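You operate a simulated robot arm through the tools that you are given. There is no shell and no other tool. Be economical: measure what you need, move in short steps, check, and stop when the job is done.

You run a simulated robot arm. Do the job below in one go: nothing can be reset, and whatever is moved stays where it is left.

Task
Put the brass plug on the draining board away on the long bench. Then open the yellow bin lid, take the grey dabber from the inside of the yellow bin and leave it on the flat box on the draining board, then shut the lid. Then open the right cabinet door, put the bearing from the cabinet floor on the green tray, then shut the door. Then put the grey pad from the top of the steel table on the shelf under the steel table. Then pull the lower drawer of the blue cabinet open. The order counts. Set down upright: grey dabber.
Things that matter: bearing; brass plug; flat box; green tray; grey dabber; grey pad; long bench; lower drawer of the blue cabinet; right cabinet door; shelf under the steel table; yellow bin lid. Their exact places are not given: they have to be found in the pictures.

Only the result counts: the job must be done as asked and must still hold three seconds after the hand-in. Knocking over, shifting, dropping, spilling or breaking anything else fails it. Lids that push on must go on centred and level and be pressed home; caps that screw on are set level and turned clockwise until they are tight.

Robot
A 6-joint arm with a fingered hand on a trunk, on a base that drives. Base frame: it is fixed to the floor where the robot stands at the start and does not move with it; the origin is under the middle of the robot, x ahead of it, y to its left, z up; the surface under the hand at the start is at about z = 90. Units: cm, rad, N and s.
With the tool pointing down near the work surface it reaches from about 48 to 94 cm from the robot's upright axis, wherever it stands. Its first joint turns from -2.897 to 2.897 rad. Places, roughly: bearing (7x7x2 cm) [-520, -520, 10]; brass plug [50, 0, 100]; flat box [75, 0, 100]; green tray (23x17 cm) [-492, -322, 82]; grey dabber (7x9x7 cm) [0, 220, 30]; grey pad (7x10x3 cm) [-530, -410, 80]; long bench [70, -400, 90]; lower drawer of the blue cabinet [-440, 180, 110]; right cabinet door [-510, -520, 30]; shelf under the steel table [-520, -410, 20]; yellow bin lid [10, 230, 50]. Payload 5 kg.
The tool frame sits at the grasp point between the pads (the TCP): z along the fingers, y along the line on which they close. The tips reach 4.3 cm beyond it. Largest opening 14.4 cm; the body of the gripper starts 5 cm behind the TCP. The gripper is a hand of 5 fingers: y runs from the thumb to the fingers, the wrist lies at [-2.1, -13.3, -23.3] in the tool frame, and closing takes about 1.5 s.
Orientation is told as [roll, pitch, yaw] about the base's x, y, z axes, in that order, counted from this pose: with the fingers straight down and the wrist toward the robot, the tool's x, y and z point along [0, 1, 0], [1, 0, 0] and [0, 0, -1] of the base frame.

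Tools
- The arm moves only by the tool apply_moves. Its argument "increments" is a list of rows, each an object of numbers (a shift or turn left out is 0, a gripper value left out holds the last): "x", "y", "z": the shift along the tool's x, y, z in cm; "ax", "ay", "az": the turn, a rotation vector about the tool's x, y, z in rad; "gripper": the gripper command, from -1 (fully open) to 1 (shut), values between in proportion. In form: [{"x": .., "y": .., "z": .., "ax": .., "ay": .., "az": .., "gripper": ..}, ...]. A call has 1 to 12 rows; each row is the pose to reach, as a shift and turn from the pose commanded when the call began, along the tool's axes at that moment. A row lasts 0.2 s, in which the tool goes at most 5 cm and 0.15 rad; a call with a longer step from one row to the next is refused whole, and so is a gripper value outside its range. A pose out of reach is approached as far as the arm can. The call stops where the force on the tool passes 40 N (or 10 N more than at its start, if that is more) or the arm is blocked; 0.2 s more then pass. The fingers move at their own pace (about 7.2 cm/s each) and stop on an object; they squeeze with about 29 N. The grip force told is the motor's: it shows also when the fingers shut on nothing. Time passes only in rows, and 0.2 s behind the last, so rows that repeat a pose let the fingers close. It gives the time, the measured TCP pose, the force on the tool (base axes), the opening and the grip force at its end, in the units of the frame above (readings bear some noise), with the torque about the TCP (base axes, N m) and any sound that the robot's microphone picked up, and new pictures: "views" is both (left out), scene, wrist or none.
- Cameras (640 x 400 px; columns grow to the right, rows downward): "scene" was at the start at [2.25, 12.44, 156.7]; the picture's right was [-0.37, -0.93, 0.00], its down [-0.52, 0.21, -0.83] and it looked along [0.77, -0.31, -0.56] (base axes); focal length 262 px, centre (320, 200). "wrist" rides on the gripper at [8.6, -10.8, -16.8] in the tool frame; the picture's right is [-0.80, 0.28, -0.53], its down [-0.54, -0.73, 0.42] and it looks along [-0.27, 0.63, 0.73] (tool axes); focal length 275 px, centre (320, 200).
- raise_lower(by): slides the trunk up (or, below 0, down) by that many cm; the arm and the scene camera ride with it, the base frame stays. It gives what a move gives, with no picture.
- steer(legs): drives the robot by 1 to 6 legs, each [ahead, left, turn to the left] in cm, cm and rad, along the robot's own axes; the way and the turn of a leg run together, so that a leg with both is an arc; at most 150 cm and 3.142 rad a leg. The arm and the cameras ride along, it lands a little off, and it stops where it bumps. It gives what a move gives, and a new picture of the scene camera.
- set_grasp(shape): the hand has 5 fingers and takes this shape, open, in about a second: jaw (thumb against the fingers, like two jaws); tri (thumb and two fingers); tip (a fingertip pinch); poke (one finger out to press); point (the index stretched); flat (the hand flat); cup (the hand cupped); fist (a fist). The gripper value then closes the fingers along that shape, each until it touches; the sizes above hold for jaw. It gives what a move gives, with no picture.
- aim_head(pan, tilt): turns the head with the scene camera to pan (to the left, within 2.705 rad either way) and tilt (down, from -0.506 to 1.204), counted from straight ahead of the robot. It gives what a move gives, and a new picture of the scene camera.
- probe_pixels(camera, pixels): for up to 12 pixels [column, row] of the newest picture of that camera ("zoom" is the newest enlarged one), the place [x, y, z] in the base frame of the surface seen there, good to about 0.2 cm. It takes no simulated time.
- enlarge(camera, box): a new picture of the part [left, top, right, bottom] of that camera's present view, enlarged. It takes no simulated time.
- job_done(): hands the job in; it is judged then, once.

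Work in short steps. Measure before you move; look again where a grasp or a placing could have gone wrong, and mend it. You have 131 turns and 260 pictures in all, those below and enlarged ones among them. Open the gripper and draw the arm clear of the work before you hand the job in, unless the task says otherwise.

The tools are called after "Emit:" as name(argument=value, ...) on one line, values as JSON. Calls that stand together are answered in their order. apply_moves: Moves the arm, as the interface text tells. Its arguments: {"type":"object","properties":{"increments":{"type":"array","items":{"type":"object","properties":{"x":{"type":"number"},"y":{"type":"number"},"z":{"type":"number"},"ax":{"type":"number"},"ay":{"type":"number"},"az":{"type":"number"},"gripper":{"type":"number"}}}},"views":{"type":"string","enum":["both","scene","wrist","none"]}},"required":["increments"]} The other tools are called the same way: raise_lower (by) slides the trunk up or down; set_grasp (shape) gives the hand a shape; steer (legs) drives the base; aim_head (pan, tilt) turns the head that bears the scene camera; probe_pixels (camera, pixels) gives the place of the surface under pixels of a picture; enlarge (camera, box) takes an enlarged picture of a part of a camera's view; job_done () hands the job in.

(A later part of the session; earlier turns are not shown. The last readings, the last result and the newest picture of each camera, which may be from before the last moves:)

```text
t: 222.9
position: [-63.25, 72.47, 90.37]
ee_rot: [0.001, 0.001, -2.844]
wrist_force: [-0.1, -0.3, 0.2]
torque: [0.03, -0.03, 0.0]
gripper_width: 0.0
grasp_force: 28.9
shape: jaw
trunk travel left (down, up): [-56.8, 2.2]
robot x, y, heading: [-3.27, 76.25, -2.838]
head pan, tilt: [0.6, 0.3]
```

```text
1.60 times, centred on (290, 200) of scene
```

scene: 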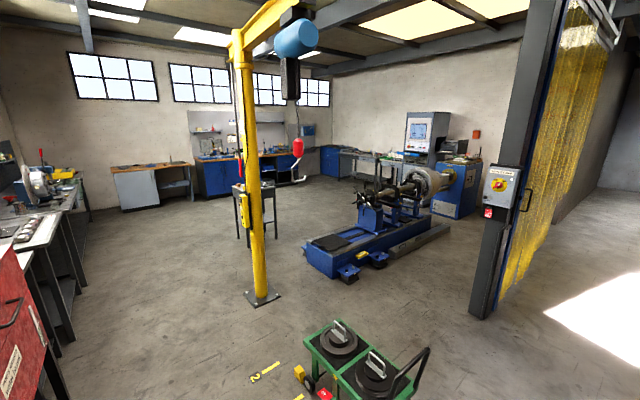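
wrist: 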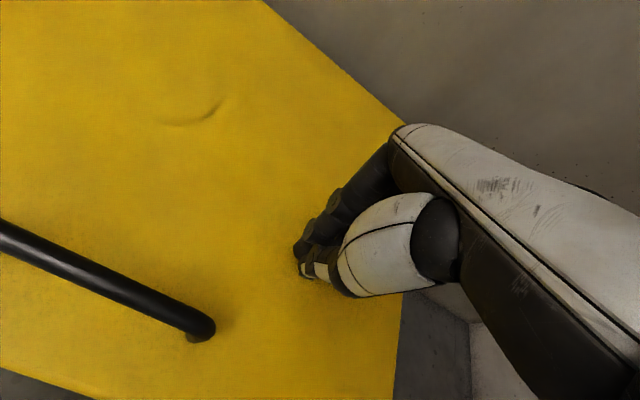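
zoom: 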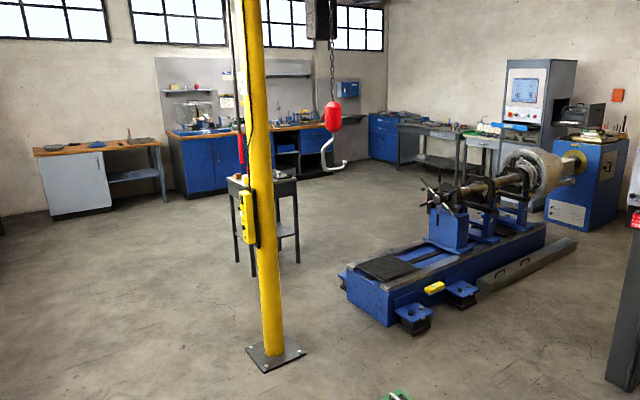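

Route: along x≈-3 to y≈-420, then west along y≈-420. I drive the first part and look west.

Emit:
steer(legs=[[0, 0, 1.27], [150, -3, 0], [150, -3, 0], [150, 0, 0], [44, 0, 0], [0, 0, -1.571]])

Emit:
aim_head(pan=0.05, tilt=0.2)

```text
refused: leg 2 is longer than a leg can be; nothing moved
```

```text
t: 223.8
position: [-63.31, 72.4, 90.37]
ee_rot: [0.0, 0.002, -2.844]
wrist_force: [-0.9, 0.1, 0.5]
torque: [0.0, -0.03, 0.01]
gripper_width: 0.0
grasp_force: 28.8
shape: jaw
trunk travel left (down, up): [-56.8, 2.2]
robot x, y, heading: [-3.08, 75.79, -2.84]
head pan, tilt: [0.051, 0.201]
```

scene: 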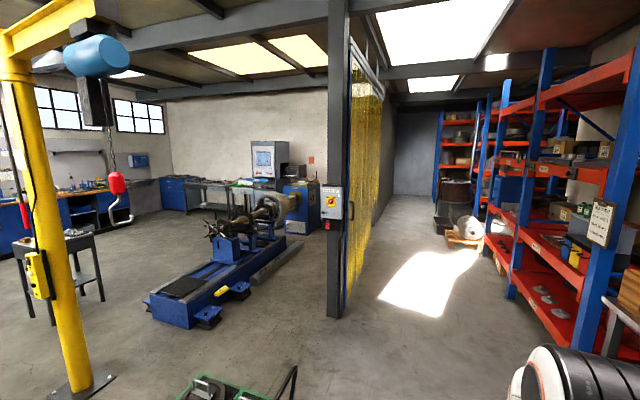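

The second leg was a hair too long; I split it into shorter legs.

Emit:
steer(legs=[[0, 0, 1.27], [148, -3, 0], [148, -3, 0], [148, 0, 0], [50, 0, 0], [0, 0, -1.571]])

Emit:
aim_head(pan=0.0, tilt=0.3)

```text
t: 254.4
position: [-54.7, -402.6, 90.35]
ee_rot: [0.0, 0.0, -3.075]
wrist_force: [-0.1, 0.1, 0.7]
torque: [0.01, 0.0, 0.0]
gripper_width: 0.0
grasp_force: 28.8
shape: jaw
trunk travel left (down, up): [-56.8, 2.2]
robot x, y, heading: [4.46, -412.79, -3.07]
head pan, tilt: [0.051, 0.201]
```

scene: 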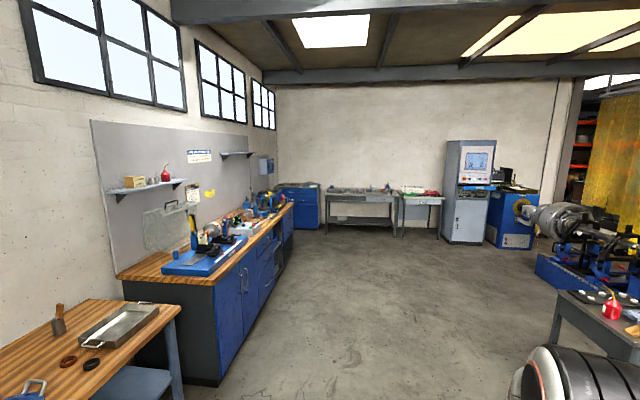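

```text
t: 255.1
position: [-54.71, -402.62, 90.33]
ee_rot: [0.0, -0.001, -3.074]
wrist_force: [-0.1, -1.1, -0.8]
torque: [-0.02, 0.01, 0.02]
gripper_width: 0.0
grasp_force: 29.1
shape: jaw
trunk travel left (down, up): [-56.8, 2.2]
robot x, y, heading: [4.75, -413.24, -3.077]
head pan, tilt: [0.0, 0.3]
```

scene: 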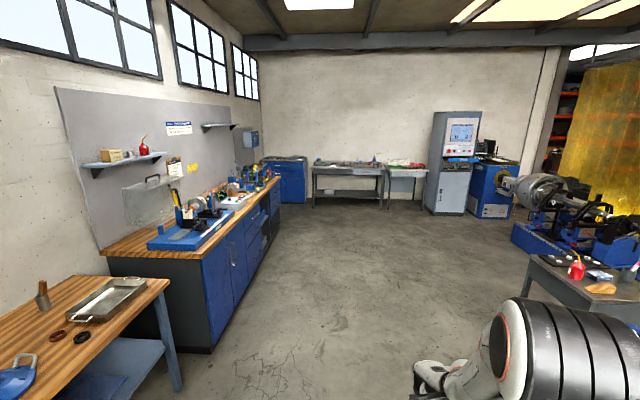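

The way west is clear. I correct heading and drive 365 cm.

Emit:
steer(legs=[[0, 0, -0.066], [140, 0, 0], [140, 0, 0], [90, 0, 0]])

Emit:
aim_head(pan=0.25, tilt=0.55)

```text
t: 273.6
position: [-428.87, -396.78, 90.35]
ee_rot: [-0.001, -0.001, -3.142]
wrist_force: [0.2, -0.5, -1.1]
torque: [0.01, -0.03, -0.02]
gripper_width: 0.0
grasp_force: 28.8
shape: jaw
trunk travel left (down, up): [-56.8, 2.2]
robot x, y, heading: [-370.46, -411.0, -3.135]
head pan, tilt: [0.0, 0.3]
```

scene: 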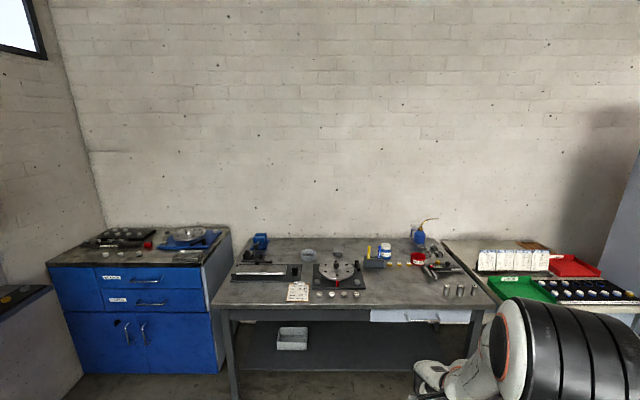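

```text
t: 274.4
position: [-428.8, -396.75, 90.41]
ee_rot: [-0.002, 0.001, -3.142]
wrist_force: [0.8, -0.4, 0.1]
torque: [0.0, 0.02, 0.01]
gripper_width: 0.02
grasp_force: 29.5
shape: jaw
trunk travel left (down, up): [-56.8, 2.2]
robot x, y, heading: [-370.49, -411.18, -3.141]
head pan, tilt: [0.25, 0.55]
```

scene: 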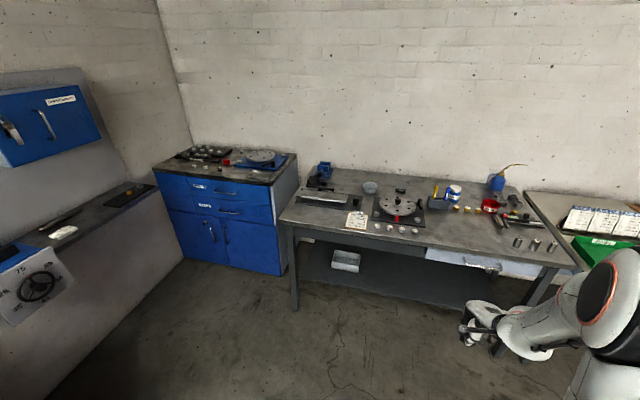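

I measure the right door (handle at (226,234)), cabinet edges, table front and the tray.

Emit:
probe_pixels(camera="scene", pixels=[[226, 226], [228, 242], [213, 220], [215, 262], [279, 276], [277, 218], [182, 245], [293, 300], [283, 218], [600, 248], [555, 268], [297, 157]])

Emit:
enlarge(camera="scene", box=[150, 140, 310, 290])

Emit:
enlarge(camera="scene", box=[280, 150, 640, 290])

```text
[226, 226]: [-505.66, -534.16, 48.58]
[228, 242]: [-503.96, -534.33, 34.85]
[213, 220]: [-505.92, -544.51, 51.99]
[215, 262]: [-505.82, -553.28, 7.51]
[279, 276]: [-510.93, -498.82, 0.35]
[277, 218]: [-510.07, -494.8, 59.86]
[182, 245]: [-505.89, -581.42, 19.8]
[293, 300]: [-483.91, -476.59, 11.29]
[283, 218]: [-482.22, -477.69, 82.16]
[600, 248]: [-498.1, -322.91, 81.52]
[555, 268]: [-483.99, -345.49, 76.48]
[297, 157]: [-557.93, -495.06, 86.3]
```

```text
2.67 times, centred on (230, 215) of scene
```

zoom: 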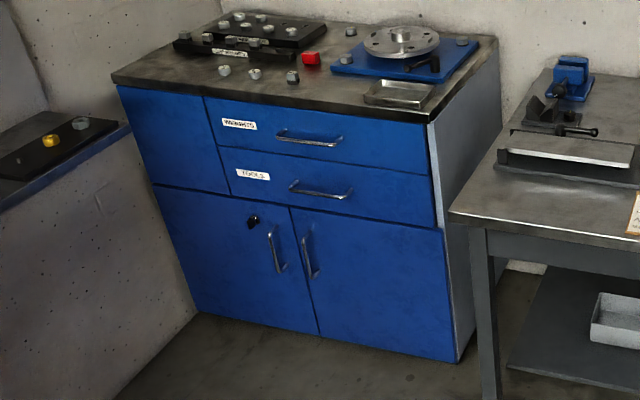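

```text
1.78 times, centred on (460, 220) of scene
```

zoom: 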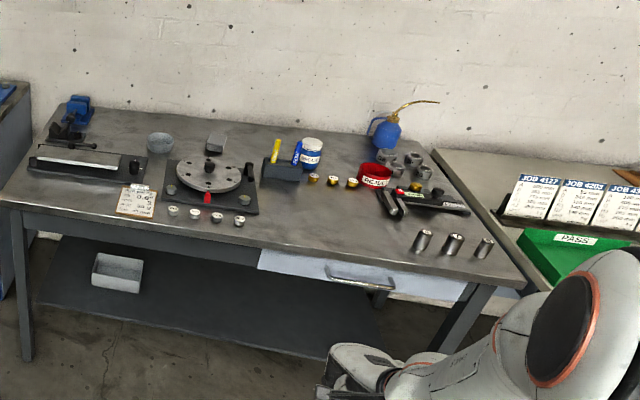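

I check the left-hand bench's front plane so I know how far left the robot may stand.

Emit:
probe_pixels(camera="scene", pixels=[[165, 260], [100, 330], [55, 385], [100, 250], [40, 285], [130, 300], [90, 365], [300, 330], [180, 350]])

Emit:
aim_head(pan=1.1, tilt=0.6)

```text
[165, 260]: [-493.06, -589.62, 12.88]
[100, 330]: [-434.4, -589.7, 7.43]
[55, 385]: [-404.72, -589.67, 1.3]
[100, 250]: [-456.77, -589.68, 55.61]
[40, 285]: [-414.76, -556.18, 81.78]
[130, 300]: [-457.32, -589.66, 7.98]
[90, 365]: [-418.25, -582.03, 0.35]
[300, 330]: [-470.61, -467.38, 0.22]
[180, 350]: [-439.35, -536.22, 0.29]
```

```text
t: 275.6
position: [-428.89, -396.74, 90.42]
ee_rot: [0.0, 0.0, -3.142]
wrist_force: [-0.1, 0.3, -0.4]
torque: [0.03, -0.01, 0.02]
gripper_width: 0.0
grasp_force: 29.0
shape: jaw
trunk travel left (down, up): [-56.8, 2.2]
robot x, y, heading: [-370.45, -410.77, -3.136]
head pan, tilt: [1.1, 0.6]
```

scene: 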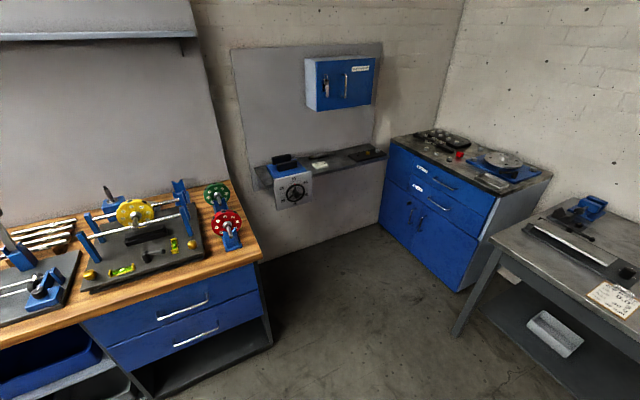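

The wall is at y=-590 with enough room. I retract and raise the arm, then drive to about (-425,-528) in front of the cabinet.

Emit:
apply_moves(increments=[{"x": 4, "y": -2, "z": -3}, {"x": 8, "y": -4, "z": -6}, {"x": 11, "y": -5, "z": -9}, {"x": 14, "y": -6, "z": -12}, {"x": 14, "y": -6, "z": -15}, {"x": 14, "y": -6, "z": -15}], views="none")

Emit:
steer(legs=[[52, 0, 0], [0, 117, 0]])

Emit:
aim_head(pan=0.0, tilt=0.85)

```text
refused: row 1 steps farther than a row can; nothing moved
```

```text
t: 284.0
position: [-478.95, -512.94, 90.39]
ee_rot: [-0.001, -0.001, -3.131]
wrist_force: [-0.2, 0.3, -0.2]
torque: [-0.01, 0.02, 0.01]
gripper_width: 0.0
grasp_force: 29.3
shape: jaw
trunk travel left (down, up): [-56.8, 2.2]
robot x, y, heading: [-420.67, -526.69, -3.128]
head pan, tilt: [1.1, 0.6]
```

scene: 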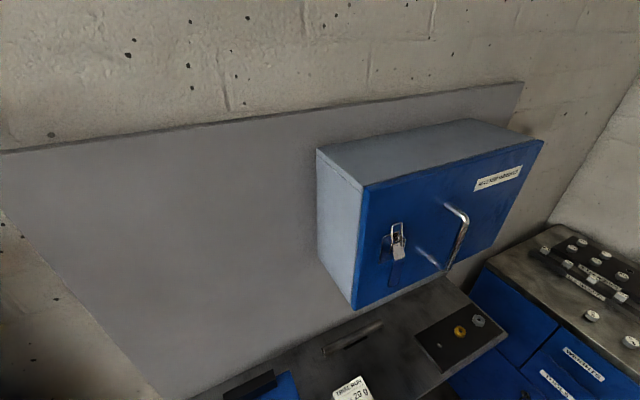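

```text
t: 285.4
position: [-479.06, -513.0, 90.29]
ee_rot: [-0.001, 0.0, -3.132]
wrist_force: [0.9, 0.4, 1.2]
torque: [0.01, 0.0, 0.02]
gripper_width: 0.0
grasp_force: 29.0
shape: jaw
trunk travel left (down, up): [-56.8, 2.2]
robot x, y, heading: [-420.48, -526.43, -3.127]
head pan, tilt: [0.0, 0.85]
```

scene: 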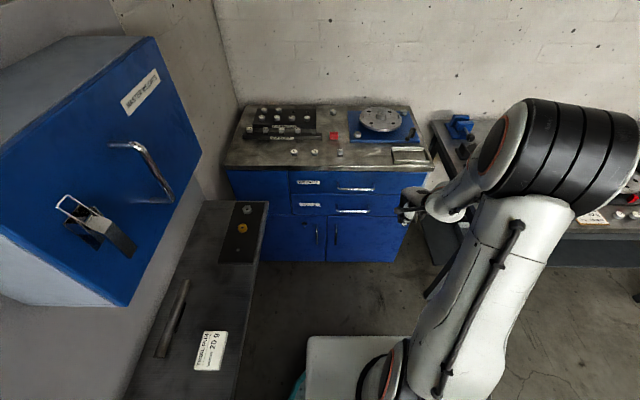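

The base stands at (-420.6,-526.5). I pitch the hand forward (fingers toward the cabinet).

Emit:
apply_moves(increments=[{"ax": -0.145, "y": 0.7}, {"ax": -0.29, "y": 1.4}, {"ax": -0.435, "y": 2.1}, {"ax": -0.58, "y": 2.8}, {"ax": -0.725, "y": 3.5}, {"ax": -0.87, "y": 4.2}, {"ax": -1.015, "y": 4.9}, {"ax": -1.16, "y": 5.6}, {"ax": -1.305, "y": 6.3}, {"ax": -1.45, "y": 7}, {"ax": -1.57, "y": 7}, {"ax": -1.57, "y": 7}], views="none")

Emit:
apply_moves(increments=[{"az": -0.145}, {"az": -0.29}, {"az": -0.435}, {"az": -0.58}, {"az": -0.725}, {"az": -0.87}, {"az": -1.015}, {"az": -1.16}, {"az": -1.305}, {"az": -1.45}, {"az": -1.57}, {"az": -1.57, "gripper": -0.2}])

```text
t: 288.2
position: [-513.16, -495.46, 101.74]
ee_rot: [0.197, -1.516, 3.015]
wrist_force: [-0.5, 0.0, 1.5]
torque: [0.08, -0.21, -0.01]
gripper_width: 0.0
grasp_force: 28.9
shape: jaw
out of reach, approached as far as the arm can: row 2, 3, 4, 5, 6, 7, 8, 9, 10, 11, 12
trunk travel left (down, up): [-56.8, 2.2]
robot x, y, heading: [-420.62, -526.72, -3.125]
head pan, tilt: [0.0, 0.85]
stopped in row 12: the arm was blocked; the commanded pose is now the measured one
```

```text
t: 290.8
position: [-514.21, -501.03, 111.27]
ee_rot: [-1.194, -0.365, -1.671]
wrist_force: [0.2, -0.2, -0.5]
torque: [0.04, 0.0, 0.03]
gripper_width: 8.53
grasp_force: 0.1
shape: jaw
out of reach, approached as far as the arm can: row 1, 2, 3, 4, 5, 6, 7, 8, 9, 10, 11, 12
trunk travel left (down, up): [-56.8, 2.2]
robot x, y, heading: [-419.9, -526.75, -3.13]
head pan, tilt: [0.0, 0.85]
```

scene: 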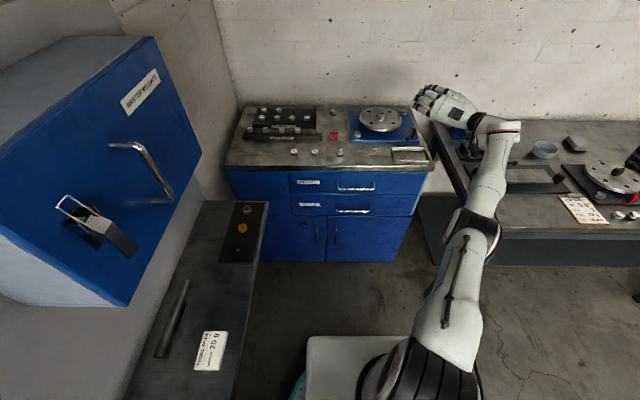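
wrist: 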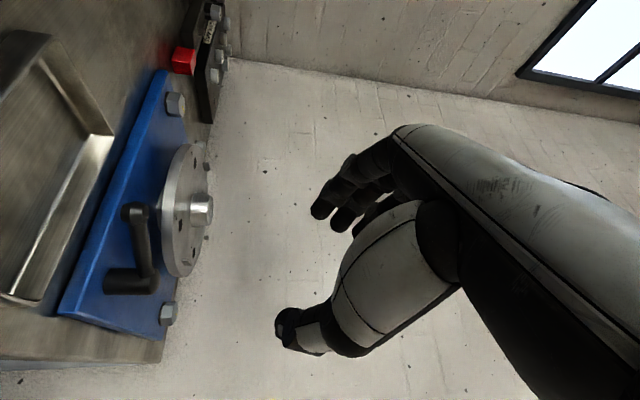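

The arm stretched out, but orientation is now nearly what I need: fingers forward (tool z≈(-.94,-.04,-.34)), closing sideways. I bring the hand back and left to x≈-495,y≈-534.

Emit:
apply_moves(increments=[{"x": 2.04, "y": 3.2, "z": -1.85}, {"x": 4.1, "y": 6.4, "z": -3.7}, {"x": 6.1, "y": 9.6, "z": -5.5}, {"x": 8.2, "y": 12.8, "z": -7.4}, {"x": 10.2, "y": 16.1, "z": -9.2}, {"x": 12.3, "y": 19.3, "z": -11.1}, {"x": 14.3, "y": 22.5, "z": -12.9}, {"x": 16.4, "y": 25.7, "z": -14.8}, {"x": 18.4, "y": 28.9, "z": -16.6}, {"x": 18.4, "y": 28.9, "z": -16.6}])

```text
t: 293.0
position: [-518.61, -509.59, 111.53]
ee_rot: [-1.193, -0.366, -1.671]
wrist_force: [-0.6, 1.0, 0.1]
torque: [0.01, -0.01, 0.04]
gripper_width: 8.64
grasp_force: 0.2
shape: jaw
out of reach, approached as far as the arm can: row 1, 2, 3, 4, 5, 6, 7, 8, 9, 10
trunk travel left (down, up): [-56.8, 2.2]
robot x, y, heading: [-420.57, -526.71, -3.125]
head pan, tilt: [0.0, 0.85]
```

scene: 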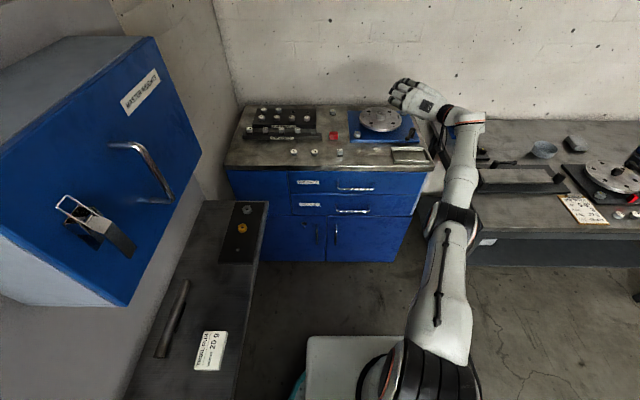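
wrist: 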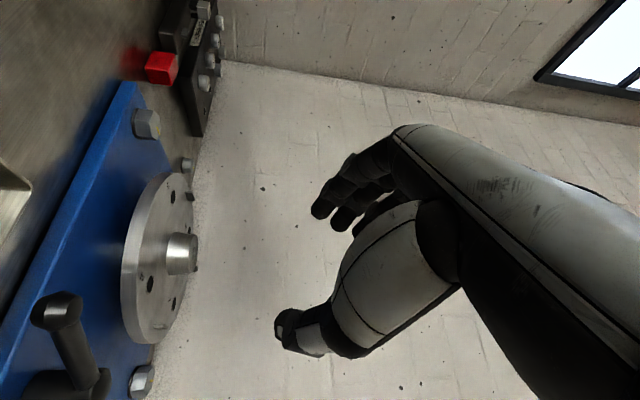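

The elbow has flipped again. I slide right over the table (hand at z≈111, items lower) and back up into open floor to restore it.

Emit:
steer(legs=[[0, -90, 0], [-50, 0, 0]])

Emit:
apply_moves(increments=[{"x": -1.5, "y": -1.2, "z": 3.5}, {"x": -3, "y": -2.3, "z": 7.1}, {"x": 0.5, "y": -3.7, "z": 8.4}, {"x": 4, "y": -5.2, "z": 9.8}, {"x": 7.5, "y": -6.6, "z": 11.2}, {"x": 11, "y": -8, "z": 12.6}, {"x": 13, "y": -7, "z": 9}, {"x": 15, "y": -6, "z": 5}, {"x": 16, "y": -5, "z": 1}, {"x": 17, "y": -4, "z": -3}, {"x": 18, "y": -3, "z": -7}, {"x": 18, "y": -3, "z": -7}], views="scene")

```text
t: 300.2
position: [-469.55, -418.0, 111.59]
ee_rot: [-1.193, -0.365, -1.685]
wrist_force: [1.3, -0.6, -1.0]
torque: [0.02, 0.0, -0.01]
gripper_width: 8.63
grasp_force: 0.1
shape: jaw
trunk travel left (down, up): [-56.8, 2.2]
robot x, y, heading: [-371.71, -436.18, -3.144]
head pan, tilt: [0.0, 0.85]
```

scene: 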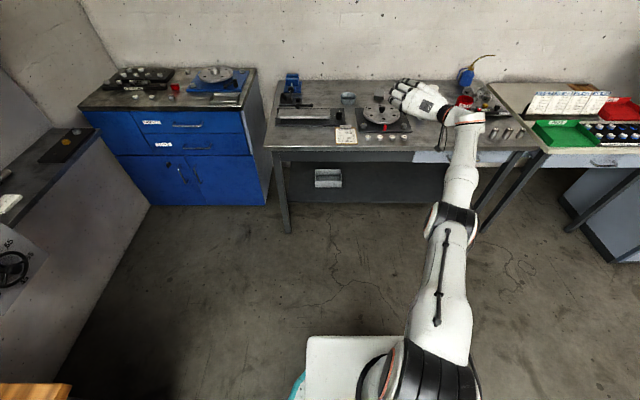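

```text
t: 302.9
position: [-469.2, -419.11, 99.52]
ee_rot: [-1.118, -0.368, -1.72]
wrist_force: [0.0, -0.3, -1.1]
torque: [-0.03, 0.0, -0.02]
gripper_width: 8.62
grasp_force: 0.0
shape: jaw
out of reach, approached as far as the arm can: row 1, 2, 3, 4, 5, 6, 7, 8, 9, 10, 11, 12
trunk travel left (down, up): [-56.8, 2.2]
robot x, y, heading: [-371.45, -436.06, -3.142]
head pan, tilt: [0.0, 0.85]
```

scene: 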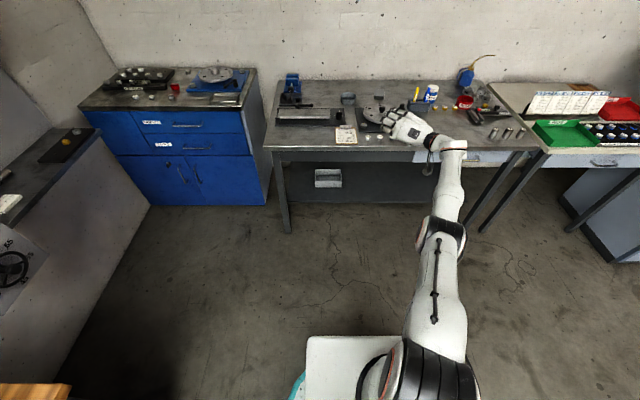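

The elbow is still straight. I rotate the hand back to fingers-down in open space, then repeat the lowering-and-retracting move that worked before.

Emit:
apply_moves(increments=[{"az": 0.14}, {"az": 0.28}, {"az": 0.42}, {"az": 0.56}, {"az": 0.7}, {"az": 0.84}, {"az": 0.98}, {"az": 1.12}, {"az": 1.26}, {"az": 1.4}, {"az": 1.5}], views="none")

Emit:
apply_moves(increments=[{"ax": 0.14}, {"ax": 0.28}, {"ax": 0.42}, {"ax": 0.56}, {"ax": 0.7}, {"ax": 0.84}, {"ax": 0.98}, {"ax": 1.1}, {"ax": 1.2}, {"ax": 1.2}], views="scene")

```text
t: 304.5
position: [-471.73, -417.73, 97.7]
ee_rot: [-0.738, -1.075, -2.291]
wrist_force: [0.2, 2.1, 8.6]
torque: [0.16, -0.71, 0.13]
gripper_width: 8.65
grasp_force: 0.1
shape: jaw
out of reach, approached as far as the arm can: row 1, 2, 3, 4, 5, 6, 7, 8
trunk travel left (down, up): [-56.8, 2.2]
robot x, y, heading: [-371.4, -436.44, -3.148]
head pan, tilt: [0.0, 0.85]
stopped in row 8: the force on the tool passed its limit at 51 N (the readings are from after the stop); the commanded pose is now the measured one
```

```text
t: 306.7
position: [-466.31, -418.89, 95.73]
ee_rot: [-0.32, 0.026, -2.97]
wrist_force: [0.9, 0.1, -0.5]
torque: [0.01, 0.02, 0.01]
gripper_width: 8.64
grasp_force: 0.1
shape: jaw
out of reach, approached as far as the arm can: row 1, 2, 3, 4, 6, 7, 8, 9, 10
trunk travel left (down, up): [-56.8, 2.2]
robot x, y, heading: [-371.73, -436.57, -3.146]
head pan, tilt: [0.0, 0.85]
```

scene: 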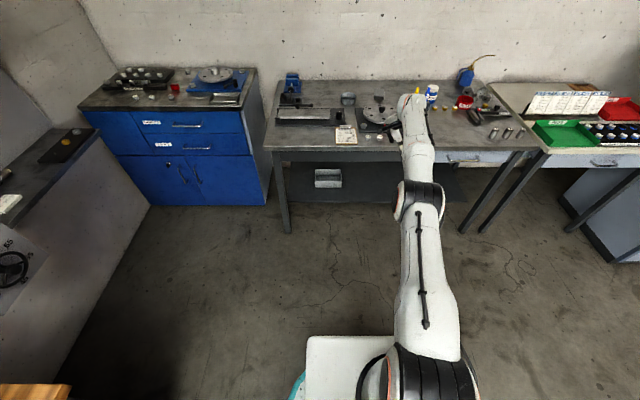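

Now the tool is nearly down. I lower and retract.

Emit:
apply_moves(increments=[{"y": -2, "z": -3}, {"y": -6, "z": -3}, {"y": -10, "z": -3}, {"y": -14, "z": -3, "ay": 0.05}, {"y": -18, "z": -1, "ay": 0.1}, {"y": -22, "z": 0, "ay": 0.15}, {"y": -26, "z": 0, "ay": 0.2}, {"y": -30, "z": 0, "ay": 0.25}, {"y": -32, "z": 0, "ay": 0.3}, {"y": -32, "z": 0, "ay": 0.3}], views="scene")

```text
t: 308.9
position: [-434.78, -413.22, 96.51]
ee_rot: [-0.023, 0.025, -2.967]
wrist_force: [0.4, 0.2, -0.2]
torque: [-0.01, 0.01, 0.02]
gripper_width: 8.64
grasp_force: 0.0
shape: jaw
trunk travel left (down, up): [-56.8, 2.2]
robot x, y, heading: [-371.27, -436.25, -3.142]
head pan, tilt: [0.0, 0.85]
```

scene: 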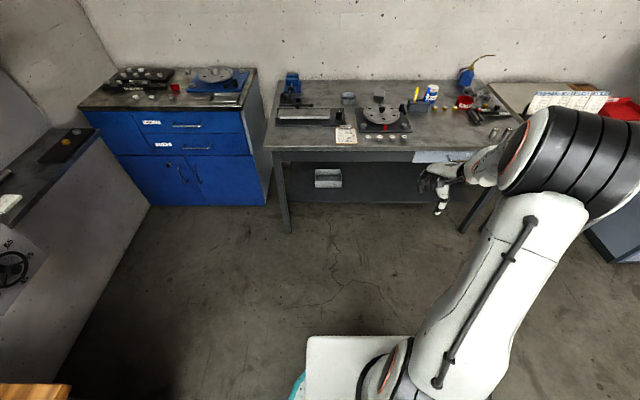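

The arm is back in elbow-up. I re-centre the hand, then pitch the fingers forward while extending (so the wrist isn't too close), and roll it to close sideways.

Emit:
apply_moves(increments=[{"x": 4.5, "az": 0.04}, {"x": 9, "az": 0.08}, {"x": 13.5, "az": 0.12}, {"x": 18, "y": 1, "az": 0.17}, {"x": 22, "y": 4, "az": 0.17}, {"x": 22, "y": 5, "az": 0.17}], views="none")

Emit:
apply_moves(increments=[{"ax": -0.14, "y": 1.5}, {"ax": -0.28, "y": 3}, {"ax": -0.42, "y": 4.5}, {"ax": -0.56, "y": 6}, {"ax": -0.7, "y": 7.5}, {"ax": -0.84, "y": 9}, {"ax": -0.98, "y": 10.5}, {"ax": -1.12, "y": 12}, {"ax": -1.26, "y": 13.5}, {"ax": -1.4, "y": 15}, {"ax": -1.54, "y": 16}, {"ax": -1.57, "y": 16}], views="scene")

```text
t: 310.3
position: [-435.82, -435.78, 95.87]
ee_rot: [-0.027, 0.021, -3.134]
wrist_force: [-1.0, -0.9, -0.8]
torque: [0.01, 0.0, 0.0]
gripper_width: 8.64
grasp_force: 0.2
shape: jaw
trunk travel left (down, up): [-56.8, 2.2]
robot x, y, heading: [-371.47, -436.34, -3.143]
head pan, tilt: [0.0, 0.85]
```

```text
t: 312.9
position: [-451.97, -435.82, 95.59]
ee_rot: [-0.849, -1.539, -2.288]
wrist_force: [0.7, -0.6, -0.3]
torque: [0.01, -0.01, 0.01]
gripper_width: 8.63
grasp_force: 0.1
shape: jaw
trunk travel left (down, up): [-56.8, 2.2]
robot x, y, heading: [-371.08, -436.56, -3.138]
head pan, tilt: [0.0, 0.85]
```

scene: 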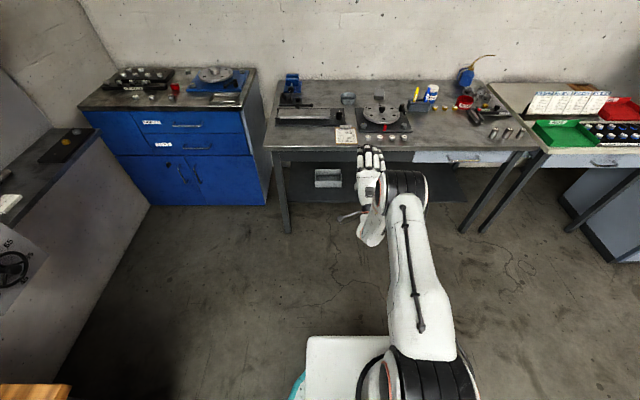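

Pitch worked. I roll the hand so it closes sideways, pull back 8 cm, then drive to the cabinet at height.

Emit:
apply_moves(increments=[{"az": -0.14, "z": -1}, {"az": -0.28, "z": -2}, {"az": -0.42, "z": -3}, {"az": -0.56, "z": -4}, {"az": -0.7, "z": -5}, {"az": -0.84, "z": -6}, {"az": -0.98, "z": -7}, {"az": -1.12, "z": -8}, {"az": -1.26, "z": -8}, {"az": -1.4, "z": -8}, {"az": -1.54, "z": -8}, {"az": -1.57, "z": -8}], views="none")

Emit:
steer(legs=[[47, 0, 0], [0, 91, 0]])

```text
t: 315.5
position: [-443.85, -435.81, 95.77]
ee_rot: [-1.548, 0.027, -1.565]
wrist_force: [0.5, -0.2, 0.3]
torque: [0.01, -0.03, 0.01]
gripper_width: 8.64
grasp_force: 0.1
shape: jaw
trunk travel left (down, up): [-56.8, 2.2]
robot x, y, heading: [-371.41, -436.26, -3.149]
head pan, tilt: [0.0, 0.85]
```

```text
t: 322.7
position: [-490.1, -527.56, 95.74]
ee_rot: [-1.548, 0.024, -1.56]
wrist_force: [-0.5, 0.2, -0.3]
torque: [0.01, 0.01, 0.0]
gripper_width: 8.65
grasp_force: 0.0
shape: jaw
trunk travel left (down, up): [-56.8, 2.2]
robot x, y, heading: [-417.48, -527.54, -3.13]
head pan, tilt: [0.0, 0.85]
```

scene: 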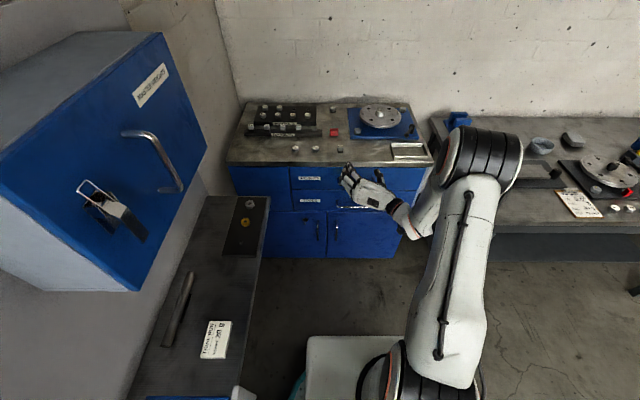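

Hand and base are in place. Lower the trunk to handle height and look.

Emit:
raise_lower(by=-40)

Emit:
raise_lower(by=-13.5)

Emit:
apply_moves(increments=[{"y": 3}, {"y": 6.7}, {"y": 6.7}])

```text
t: 326.5
position: [-490.17, -527.44, 55.77]
ee_rot: [-1.547, 0.023, -1.559]
wrist_force: [-0.2, 0.9, 0.0]
torque: [0.01, 0.0, 0.01]
gripper_width: 8.65
grasp_force: 0.0
shape: jaw
trunk travel left (down, up): [-16.8, 42.2]
robot x, y, heading: [-417.59, -527.37, -3.135]
head pan, tilt: [0.0, 0.85]
```

```text
t: 328.1
position: [-490.1, -527.58, 42.31]
ee_rot: [-1.548, 0.025, -1.558]
wrist_force: [0.0, 0.1, -0.7]
torque: [0.06, 0.01, 0.01]
gripper_width: 8.61
grasp_force: 0.2
shape: jaw
trunk travel left (down, up): [-3.3, 55.7]
robot x, y, heading: [-417.75, -527.49, -3.129]
head pan, tilt: [0.0, 0.85]
```

```text
t: 328.9
position: [-490.2, -534.2, 41.97]
ee_rot: [-1.548, 0.025, -1.556]
wrist_force: [0.2, -0.7, -0.8]
torque: [0.02, 0.01, 0.02]
gripper_width: 8.64
grasp_force: 0.0
shape: jaw
trunk travel left (down, up): [-3.3, 55.7]
robot x, y, heading: [-417.98, -527.43, -3.133]
head pan, tilt: [0.0, 0.85]
```

scene: 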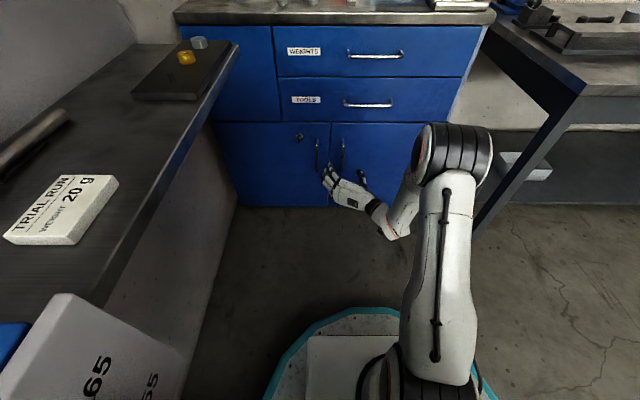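
wrist: 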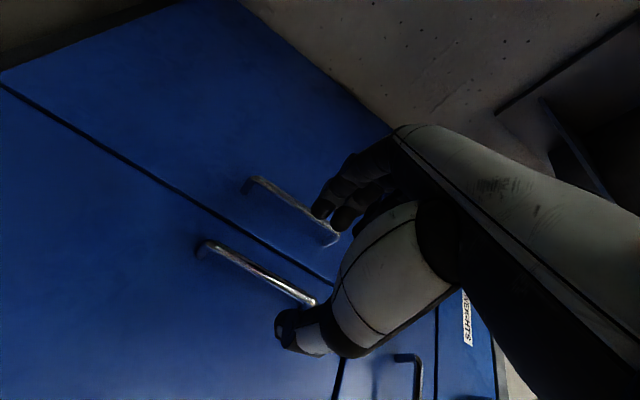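

I probe both door handles from the wrist view.

Emit:
probe_pixels(camera="wrist", pixels=[[215, 249], [260, 272], [305, 298], [252, 183], [290, 205], [230, 275], [270, 250], [200, 245], [330, 238]])

```text
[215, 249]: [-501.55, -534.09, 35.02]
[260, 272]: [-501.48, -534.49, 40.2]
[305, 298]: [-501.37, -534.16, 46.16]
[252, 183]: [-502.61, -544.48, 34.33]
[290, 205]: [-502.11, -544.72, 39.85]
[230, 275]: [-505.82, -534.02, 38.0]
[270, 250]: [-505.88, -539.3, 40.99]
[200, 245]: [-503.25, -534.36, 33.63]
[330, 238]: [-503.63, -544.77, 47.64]
```

Right handle bar: x≈-502, y -534.3, z 34–48, face at -505.9. I advance 10.4 cm with a narrower opening and grip.

Emit:
apply_moves(increments=[{"z": 3, "gripper": 0.15}, {"z": 6}, {"z": 8.5}, {"z": 10.2}, {"z": 10.2}, {"z": 10.2, "gripper": 1}, {"z": 10.2}, {"z": 10.2}, {"z": 10.2}, {"z": 10.2}, {"z": 10.2}, {"z": 10.2}], views="wrist")

```text
t: 331.5
position: [-500.25, -534.4, 41.92]
ee_rot: [-1.55, 0.024, -1.558]
wrist_force: [-2.6, 0.4, 0.3]
torque: [0.2, 0.17, -0.01]
gripper_width: 0.0
grasp_force: 29.2
shape: jaw
trunk travel left (down, up): [-3.3, 55.7]
robot x, y, heading: [-417.94, -527.57, -3.134]
head pan, tilt: [0.0, 0.85]
```

wrist: 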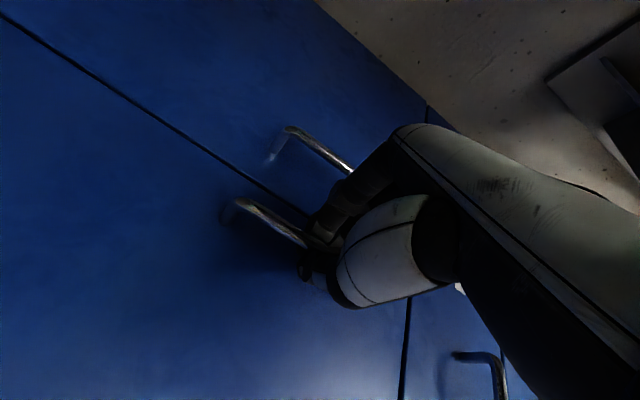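

Gripped. I pull the door open along its arc about the hinge at y≈-497.5, turning the hand partly with it.

Emit:
apply_moves(increments=[{"z": -1.9, "y": -0.25, "ax": -0.03}, {"z": -3.65, "y": -0.6, "ax": -0.06}, {"z": -5.4, "y": -1, "ax": -0.1}, {"z": -7.2, "y": -1.5, "ax": -0.14}, {"z": -9, "y": -2.1, "ax": -0.18}, {"z": -10.7, "y": -2.8, "ax": -0.22}, {"z": -12.4, "y": -3.6, "ax": -0.26}, {"z": -14, "y": -4.5, "ax": -0.3}, {"z": -15.6, "y": -5.4, "ax": -0.34}, {"z": -17.2, "y": -6.4, "ax": -0.38}, {"z": -17.2, "y": -6.4, "ax": -0.38}])

```text
t: 333.9
position: [-483.17, -527.69, 42.28]
ee_rot: [-1.539, 0.014, -1.182]
wrist_force: [-13.7, 20.7, -15.1]
torque: [0.29, -0.26, -0.4]
gripper_width: 0.0
grasp_force: 29.1
shape: jaw
trunk travel left (down, up): [-3.3, 55.7]
robot x, y, heading: [-417.81, -527.24, -3.131]
head pan, tilt: [0.0, 0.85]
```

scene: 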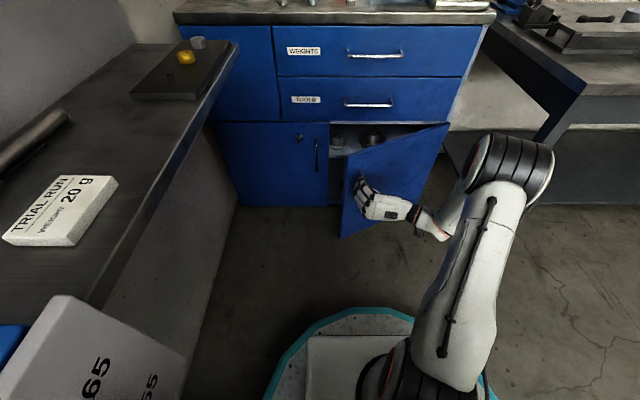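
wrist: 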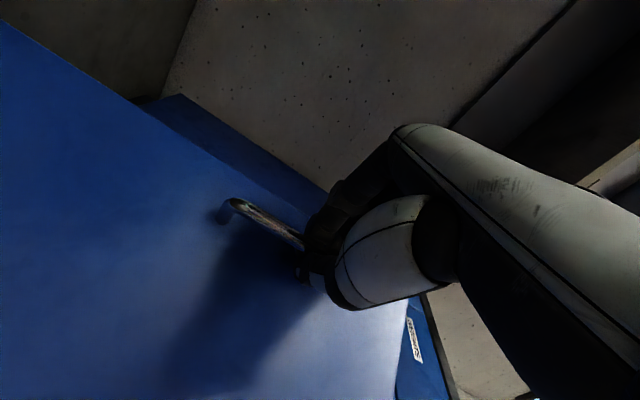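

Door at ≈0.5 rad. Continue to ≈1.0 rad, turning the hand along.

Emit:
apply_moves(increments=[{"z": -1.8, "y": -0.5, "ax": -0.05}, {"z": -3.6, "y": -1.06, "ax": -0.1}, {"z": -5.3, "y": -1.7, "ax": -0.15}, {"z": -7.02, "y": -2.39, "ax": -0.2}, {"z": -8.6, "y": -3.2, "ax": -0.25}, {"z": -10.2, "y": -4.1, "ax": -0.3}, {"z": -11.8, "y": -5.1, "ax": -0.35}, {"z": -13.4, "y": -6.2, "ax": -0.4}, {"z": -14.9, "y": -7.3, "ax": -0.45}, {"z": -16.3, "y": -8.5, "ax": -0.5}, {"z": -16.3, "y": -8.5, "ax": -0.5}])

```text
t: 336.3
position: [-471.27, -513.55, 42.95]
ee_rot: [-1.536, -0.004, -0.679]
wrist_force: [-8.6, 4.1, -19.8]
torque: [0.42, -0.03, -0.08]
gripper_width: 0.0
grasp_force: 28.4
shape: jaw
trunk travel left (down, up): [-3.3, 55.7]
robot x, y, heading: [-417.62, -527.45, -3.135]
head pan, tilt: [0.0, 0.85]
```

scene: 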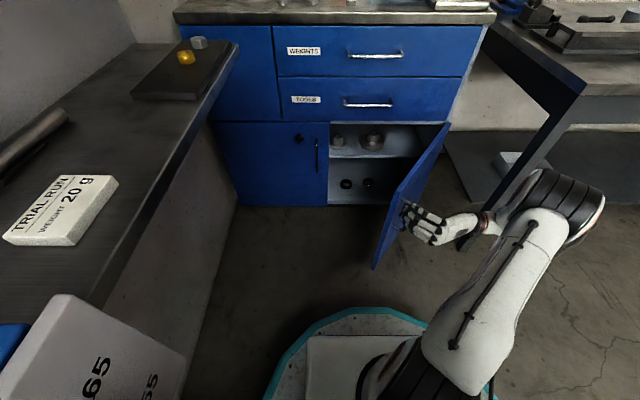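
wrist: 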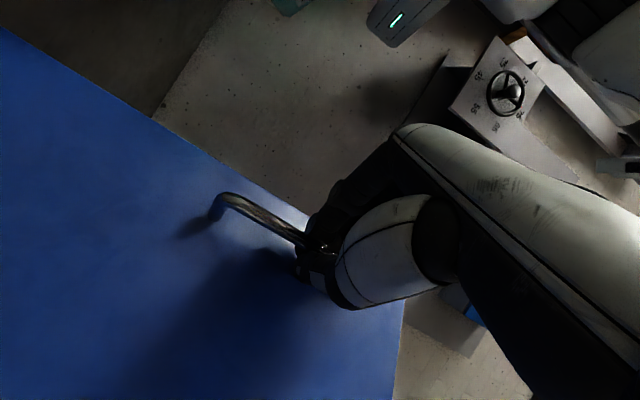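

The inside shows a shelf and items on the cabinet floor at (345,183) and (368,184). I enlarge and probe.

Emit:
enlarge(camera="scene", box=[310, 105, 460, 215])

Emit:
probe_pixels(camera="zoom", pixels=[[148, 332], [148, 348], [245, 325], [245, 345], [130, 340], [168, 340], [200, 380], [200, 215], [120, 135], [200, 240], [300, 330], [545, 80]])

```text
3.64 times, centred on (385, 160) of scene
```

zoom: 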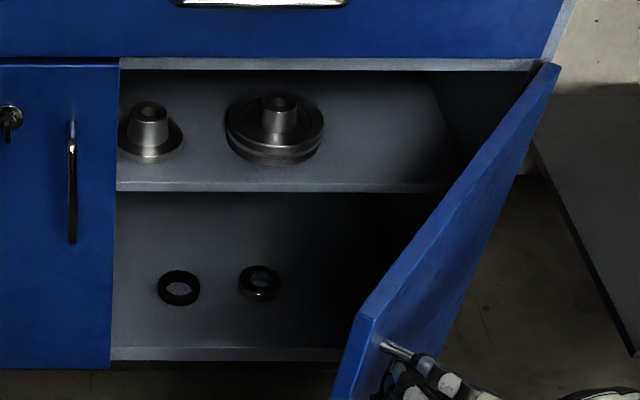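

```text
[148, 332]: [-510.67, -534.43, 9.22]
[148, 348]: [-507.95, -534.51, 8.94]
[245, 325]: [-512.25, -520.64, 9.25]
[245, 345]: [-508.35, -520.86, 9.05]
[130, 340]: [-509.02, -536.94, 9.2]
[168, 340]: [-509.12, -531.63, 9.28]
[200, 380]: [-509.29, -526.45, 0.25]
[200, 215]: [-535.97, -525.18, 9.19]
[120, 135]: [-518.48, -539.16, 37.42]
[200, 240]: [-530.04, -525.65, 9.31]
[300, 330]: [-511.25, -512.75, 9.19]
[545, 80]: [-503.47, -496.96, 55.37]
```

I probe the two rings on the floor and zoom in to tell which is the bearing.

Emit:
enlarge(camera="scene", box=[340, 165, 400, 205])

Emit:
probe_pixels(camera="scene", pixels=[[346, 184], [358, 180], [365, 177], [368, 184], [360, 184], [376, 183], [370, 180], [368, 187], [342, 155], [400, 155]])

```text
10.00 times, centred on (370, 185) of scene
```

zoom: 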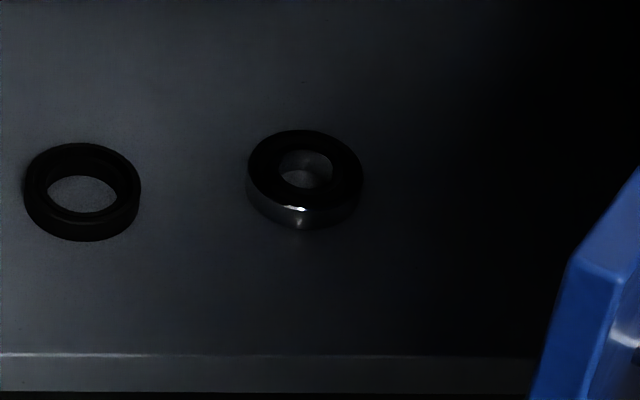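

```text
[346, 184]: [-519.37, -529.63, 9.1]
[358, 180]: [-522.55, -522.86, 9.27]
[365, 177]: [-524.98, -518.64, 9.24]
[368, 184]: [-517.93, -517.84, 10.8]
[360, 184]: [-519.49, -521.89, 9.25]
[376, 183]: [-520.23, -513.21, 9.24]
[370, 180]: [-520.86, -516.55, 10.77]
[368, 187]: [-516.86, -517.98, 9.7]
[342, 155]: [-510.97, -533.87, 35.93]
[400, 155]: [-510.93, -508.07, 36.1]
```

Bearing is the metallic ring at ≈(-519.8,-517), floor z 9.2. I push the door on to ≈1.5 rad, release, withdraw, and raise the hand.

Emit:
apply_moves(increments=[{"z": -1.8, "y": -0.5}, {"z": -3.6, "y": -1}, {"z": -5.3, "y": -1.7}, {"z": -7, "y": -2.4}, {"z": -8.6, "y": -3.2}, {"z": -10.3, "y": -4.1}, {"z": -11.8, "y": -5.1}, {"z": -13.4, "y": -6.1}, {"z": -14.8, "y": -7.2}, {"z": -16.3, "y": -8.4}, {"z": -16.3, "y": -8.4}], views="none")

Emit:
apply_moves(increments=[{"gripper": 0.3}, {"gripper": 0.2}, {"gripper": 0.1}, {"gripper": 0.0}, {"z": -2}, {"z": -5}, {"z": -8}, {"z": -8}], views="scene")

```text
t: 338.3
position: [-467.11, -503.03, 42.49]
ee_rot: [-1.533, 0.022, -0.707]
wrist_force: [-8.6, 1.4, 13.9]
torque: [-0.26, 0.51, -0.05]
gripper_width: 0.0
grasp_force: 29.0
shape: jaw
out of reach, approached as far as the arm can: row 6, 7, 8, 9
trunk travel left (down, up): [-3.3, 55.7]
robot x, y, heading: [-417.93, -527.58, -3.13]
head pan, tilt: [0.0, 0.85]
stopped in row 9: the force on the tool passed its limit at 42 N (the readings are from after the stop); the commanded pose is now the measured one
```

```text
t: 340.1
position: [-461.1, -500.72, 41.35]
ee_rot: [-1.526, 0.022, -0.707]
wrist_force: [0.5, 0.2, 0.2]
torque: [0.03, 0.04, 0.01]
gripper_width: 7.15
grasp_force: 0.1
shape: jaw
out of reach, approached as far as the arm can: row 5, 6, 7, 8
trunk travel left (down, up): [-3.3, 55.7]
robot x, y, heading: [-417.47, -527.43, -3.133]
head pan, tilt: [0.0, 0.85]
```

scene: 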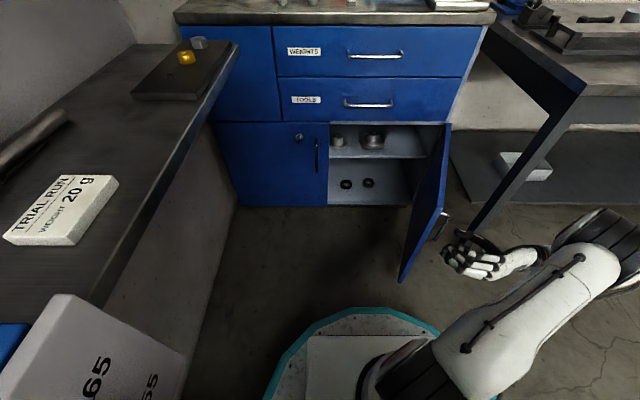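

Door is ≈1.3 rad open, enough. I raise the hand, swing it back to centre, and undo the roll.

Emit:
raise_lower(by=40)

Emit:
raise_lower(by=13)

Emit:
apply_moves(increments=[{"z": 4, "y": -0.5, "ax": 0.09}, {"z": 8, "y": -1, "ax": 0.18}, {"z": 12, "y": -1.5, "ax": 0.27}, {"z": 16, "y": -2, "ax": 0.36}, {"z": 20, "y": -2.5, "ax": 0.45}, {"z": 24, "y": -3, "ax": 0.54}, {"z": 28, "y": -3.5, "ax": 0.63}, {"z": 32, "y": -4, "ax": 0.72}, {"z": 36, "y": -4.3, "ax": 0.81}, {"z": 39, "y": -4.5, "ax": 0.864}, {"z": 39, "y": -4.5, "ax": 0.864}], views="none")

Emit:
apply_moves(increments=[{"az": 0.14}, {"az": 0.28}, {"az": 0.42}, {"az": 0.56}, {"az": 0.7}, {"az": 0.84}, {"az": 0.98}, {"az": 1.12}, {"az": 1.26}, {"az": 1.4}, {"az": 1.54}, {"az": 1.57}], views="scene")

```text
t: 343.9
position: [-461.08, -500.71, 81.21]
ee_rot: [-1.526, 0.022, -0.707]
wrist_force: [0.0, 0.4, 0.4]
torque: [0.0, 0.0, -0.03]
gripper_width: 7.15
grasp_force: 0.1
shape: jaw
trunk travel left (down, up): [-43.3, 15.7]
robot x, y, heading: [-417.8, -527.74, -3.134]
head pan, tilt: [0.0, 0.85]
```

```text
t: 345.5
position: [-461.25, -500.62, 94.19]
ee_rot: [-1.524, 0.022, -0.706]
wrist_force: [0.2, 0.0, -0.5]
torque: [-0.03, -0.03, 0.01]
gripper_width: 7.13
grasp_force: 0.2
shape: jaw
trunk travel left (down, up): [-56.3, 2.7]
robot x, y, heading: [-417.7, -527.48, -3.131]
head pan, tilt: [0.0, 0.85]
```

```text
t: 347.9
position: [-489.78, -527.43, 92.69]
ee_rot: [-1.557, 0.051, -1.573]
wrist_force: [0.0, 0.3, 0.7]
torque: [0.02, -0.02, -0.02]
gripper_width: 7.14
grasp_force: 0.1
shape: jaw
trunk travel left (down, up): [-56.3, 2.7]
robot x, y, heading: [-418.04, -527.61, -3.131]
head pan, tilt: [0.0, 0.85]
```

```text
t: 350.5
position: [-492.14, -527.16, 92.85]
ee_rot: [-1.255, -1.519, -1.887]
wrist_force: [-0.2, -0.3, 0.3]
torque: [0.01, 0.01, -0.01]
gripper_width: 7.15
grasp_force: 0.0
shape: jaw
out of reach, approached as far as the arm can: row 10, 11, 12
trunk travel left (down, up): [-56.3, 2.7]
robot x, y, heading: [-417.99, -527.18, -3.132]
head pan, tilt: [0.0, 0.85]
```

scene: 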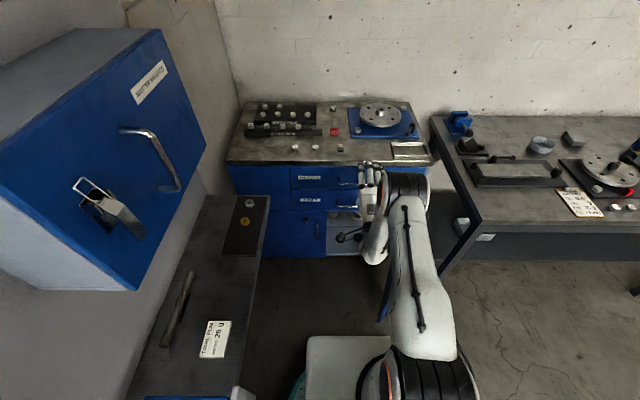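

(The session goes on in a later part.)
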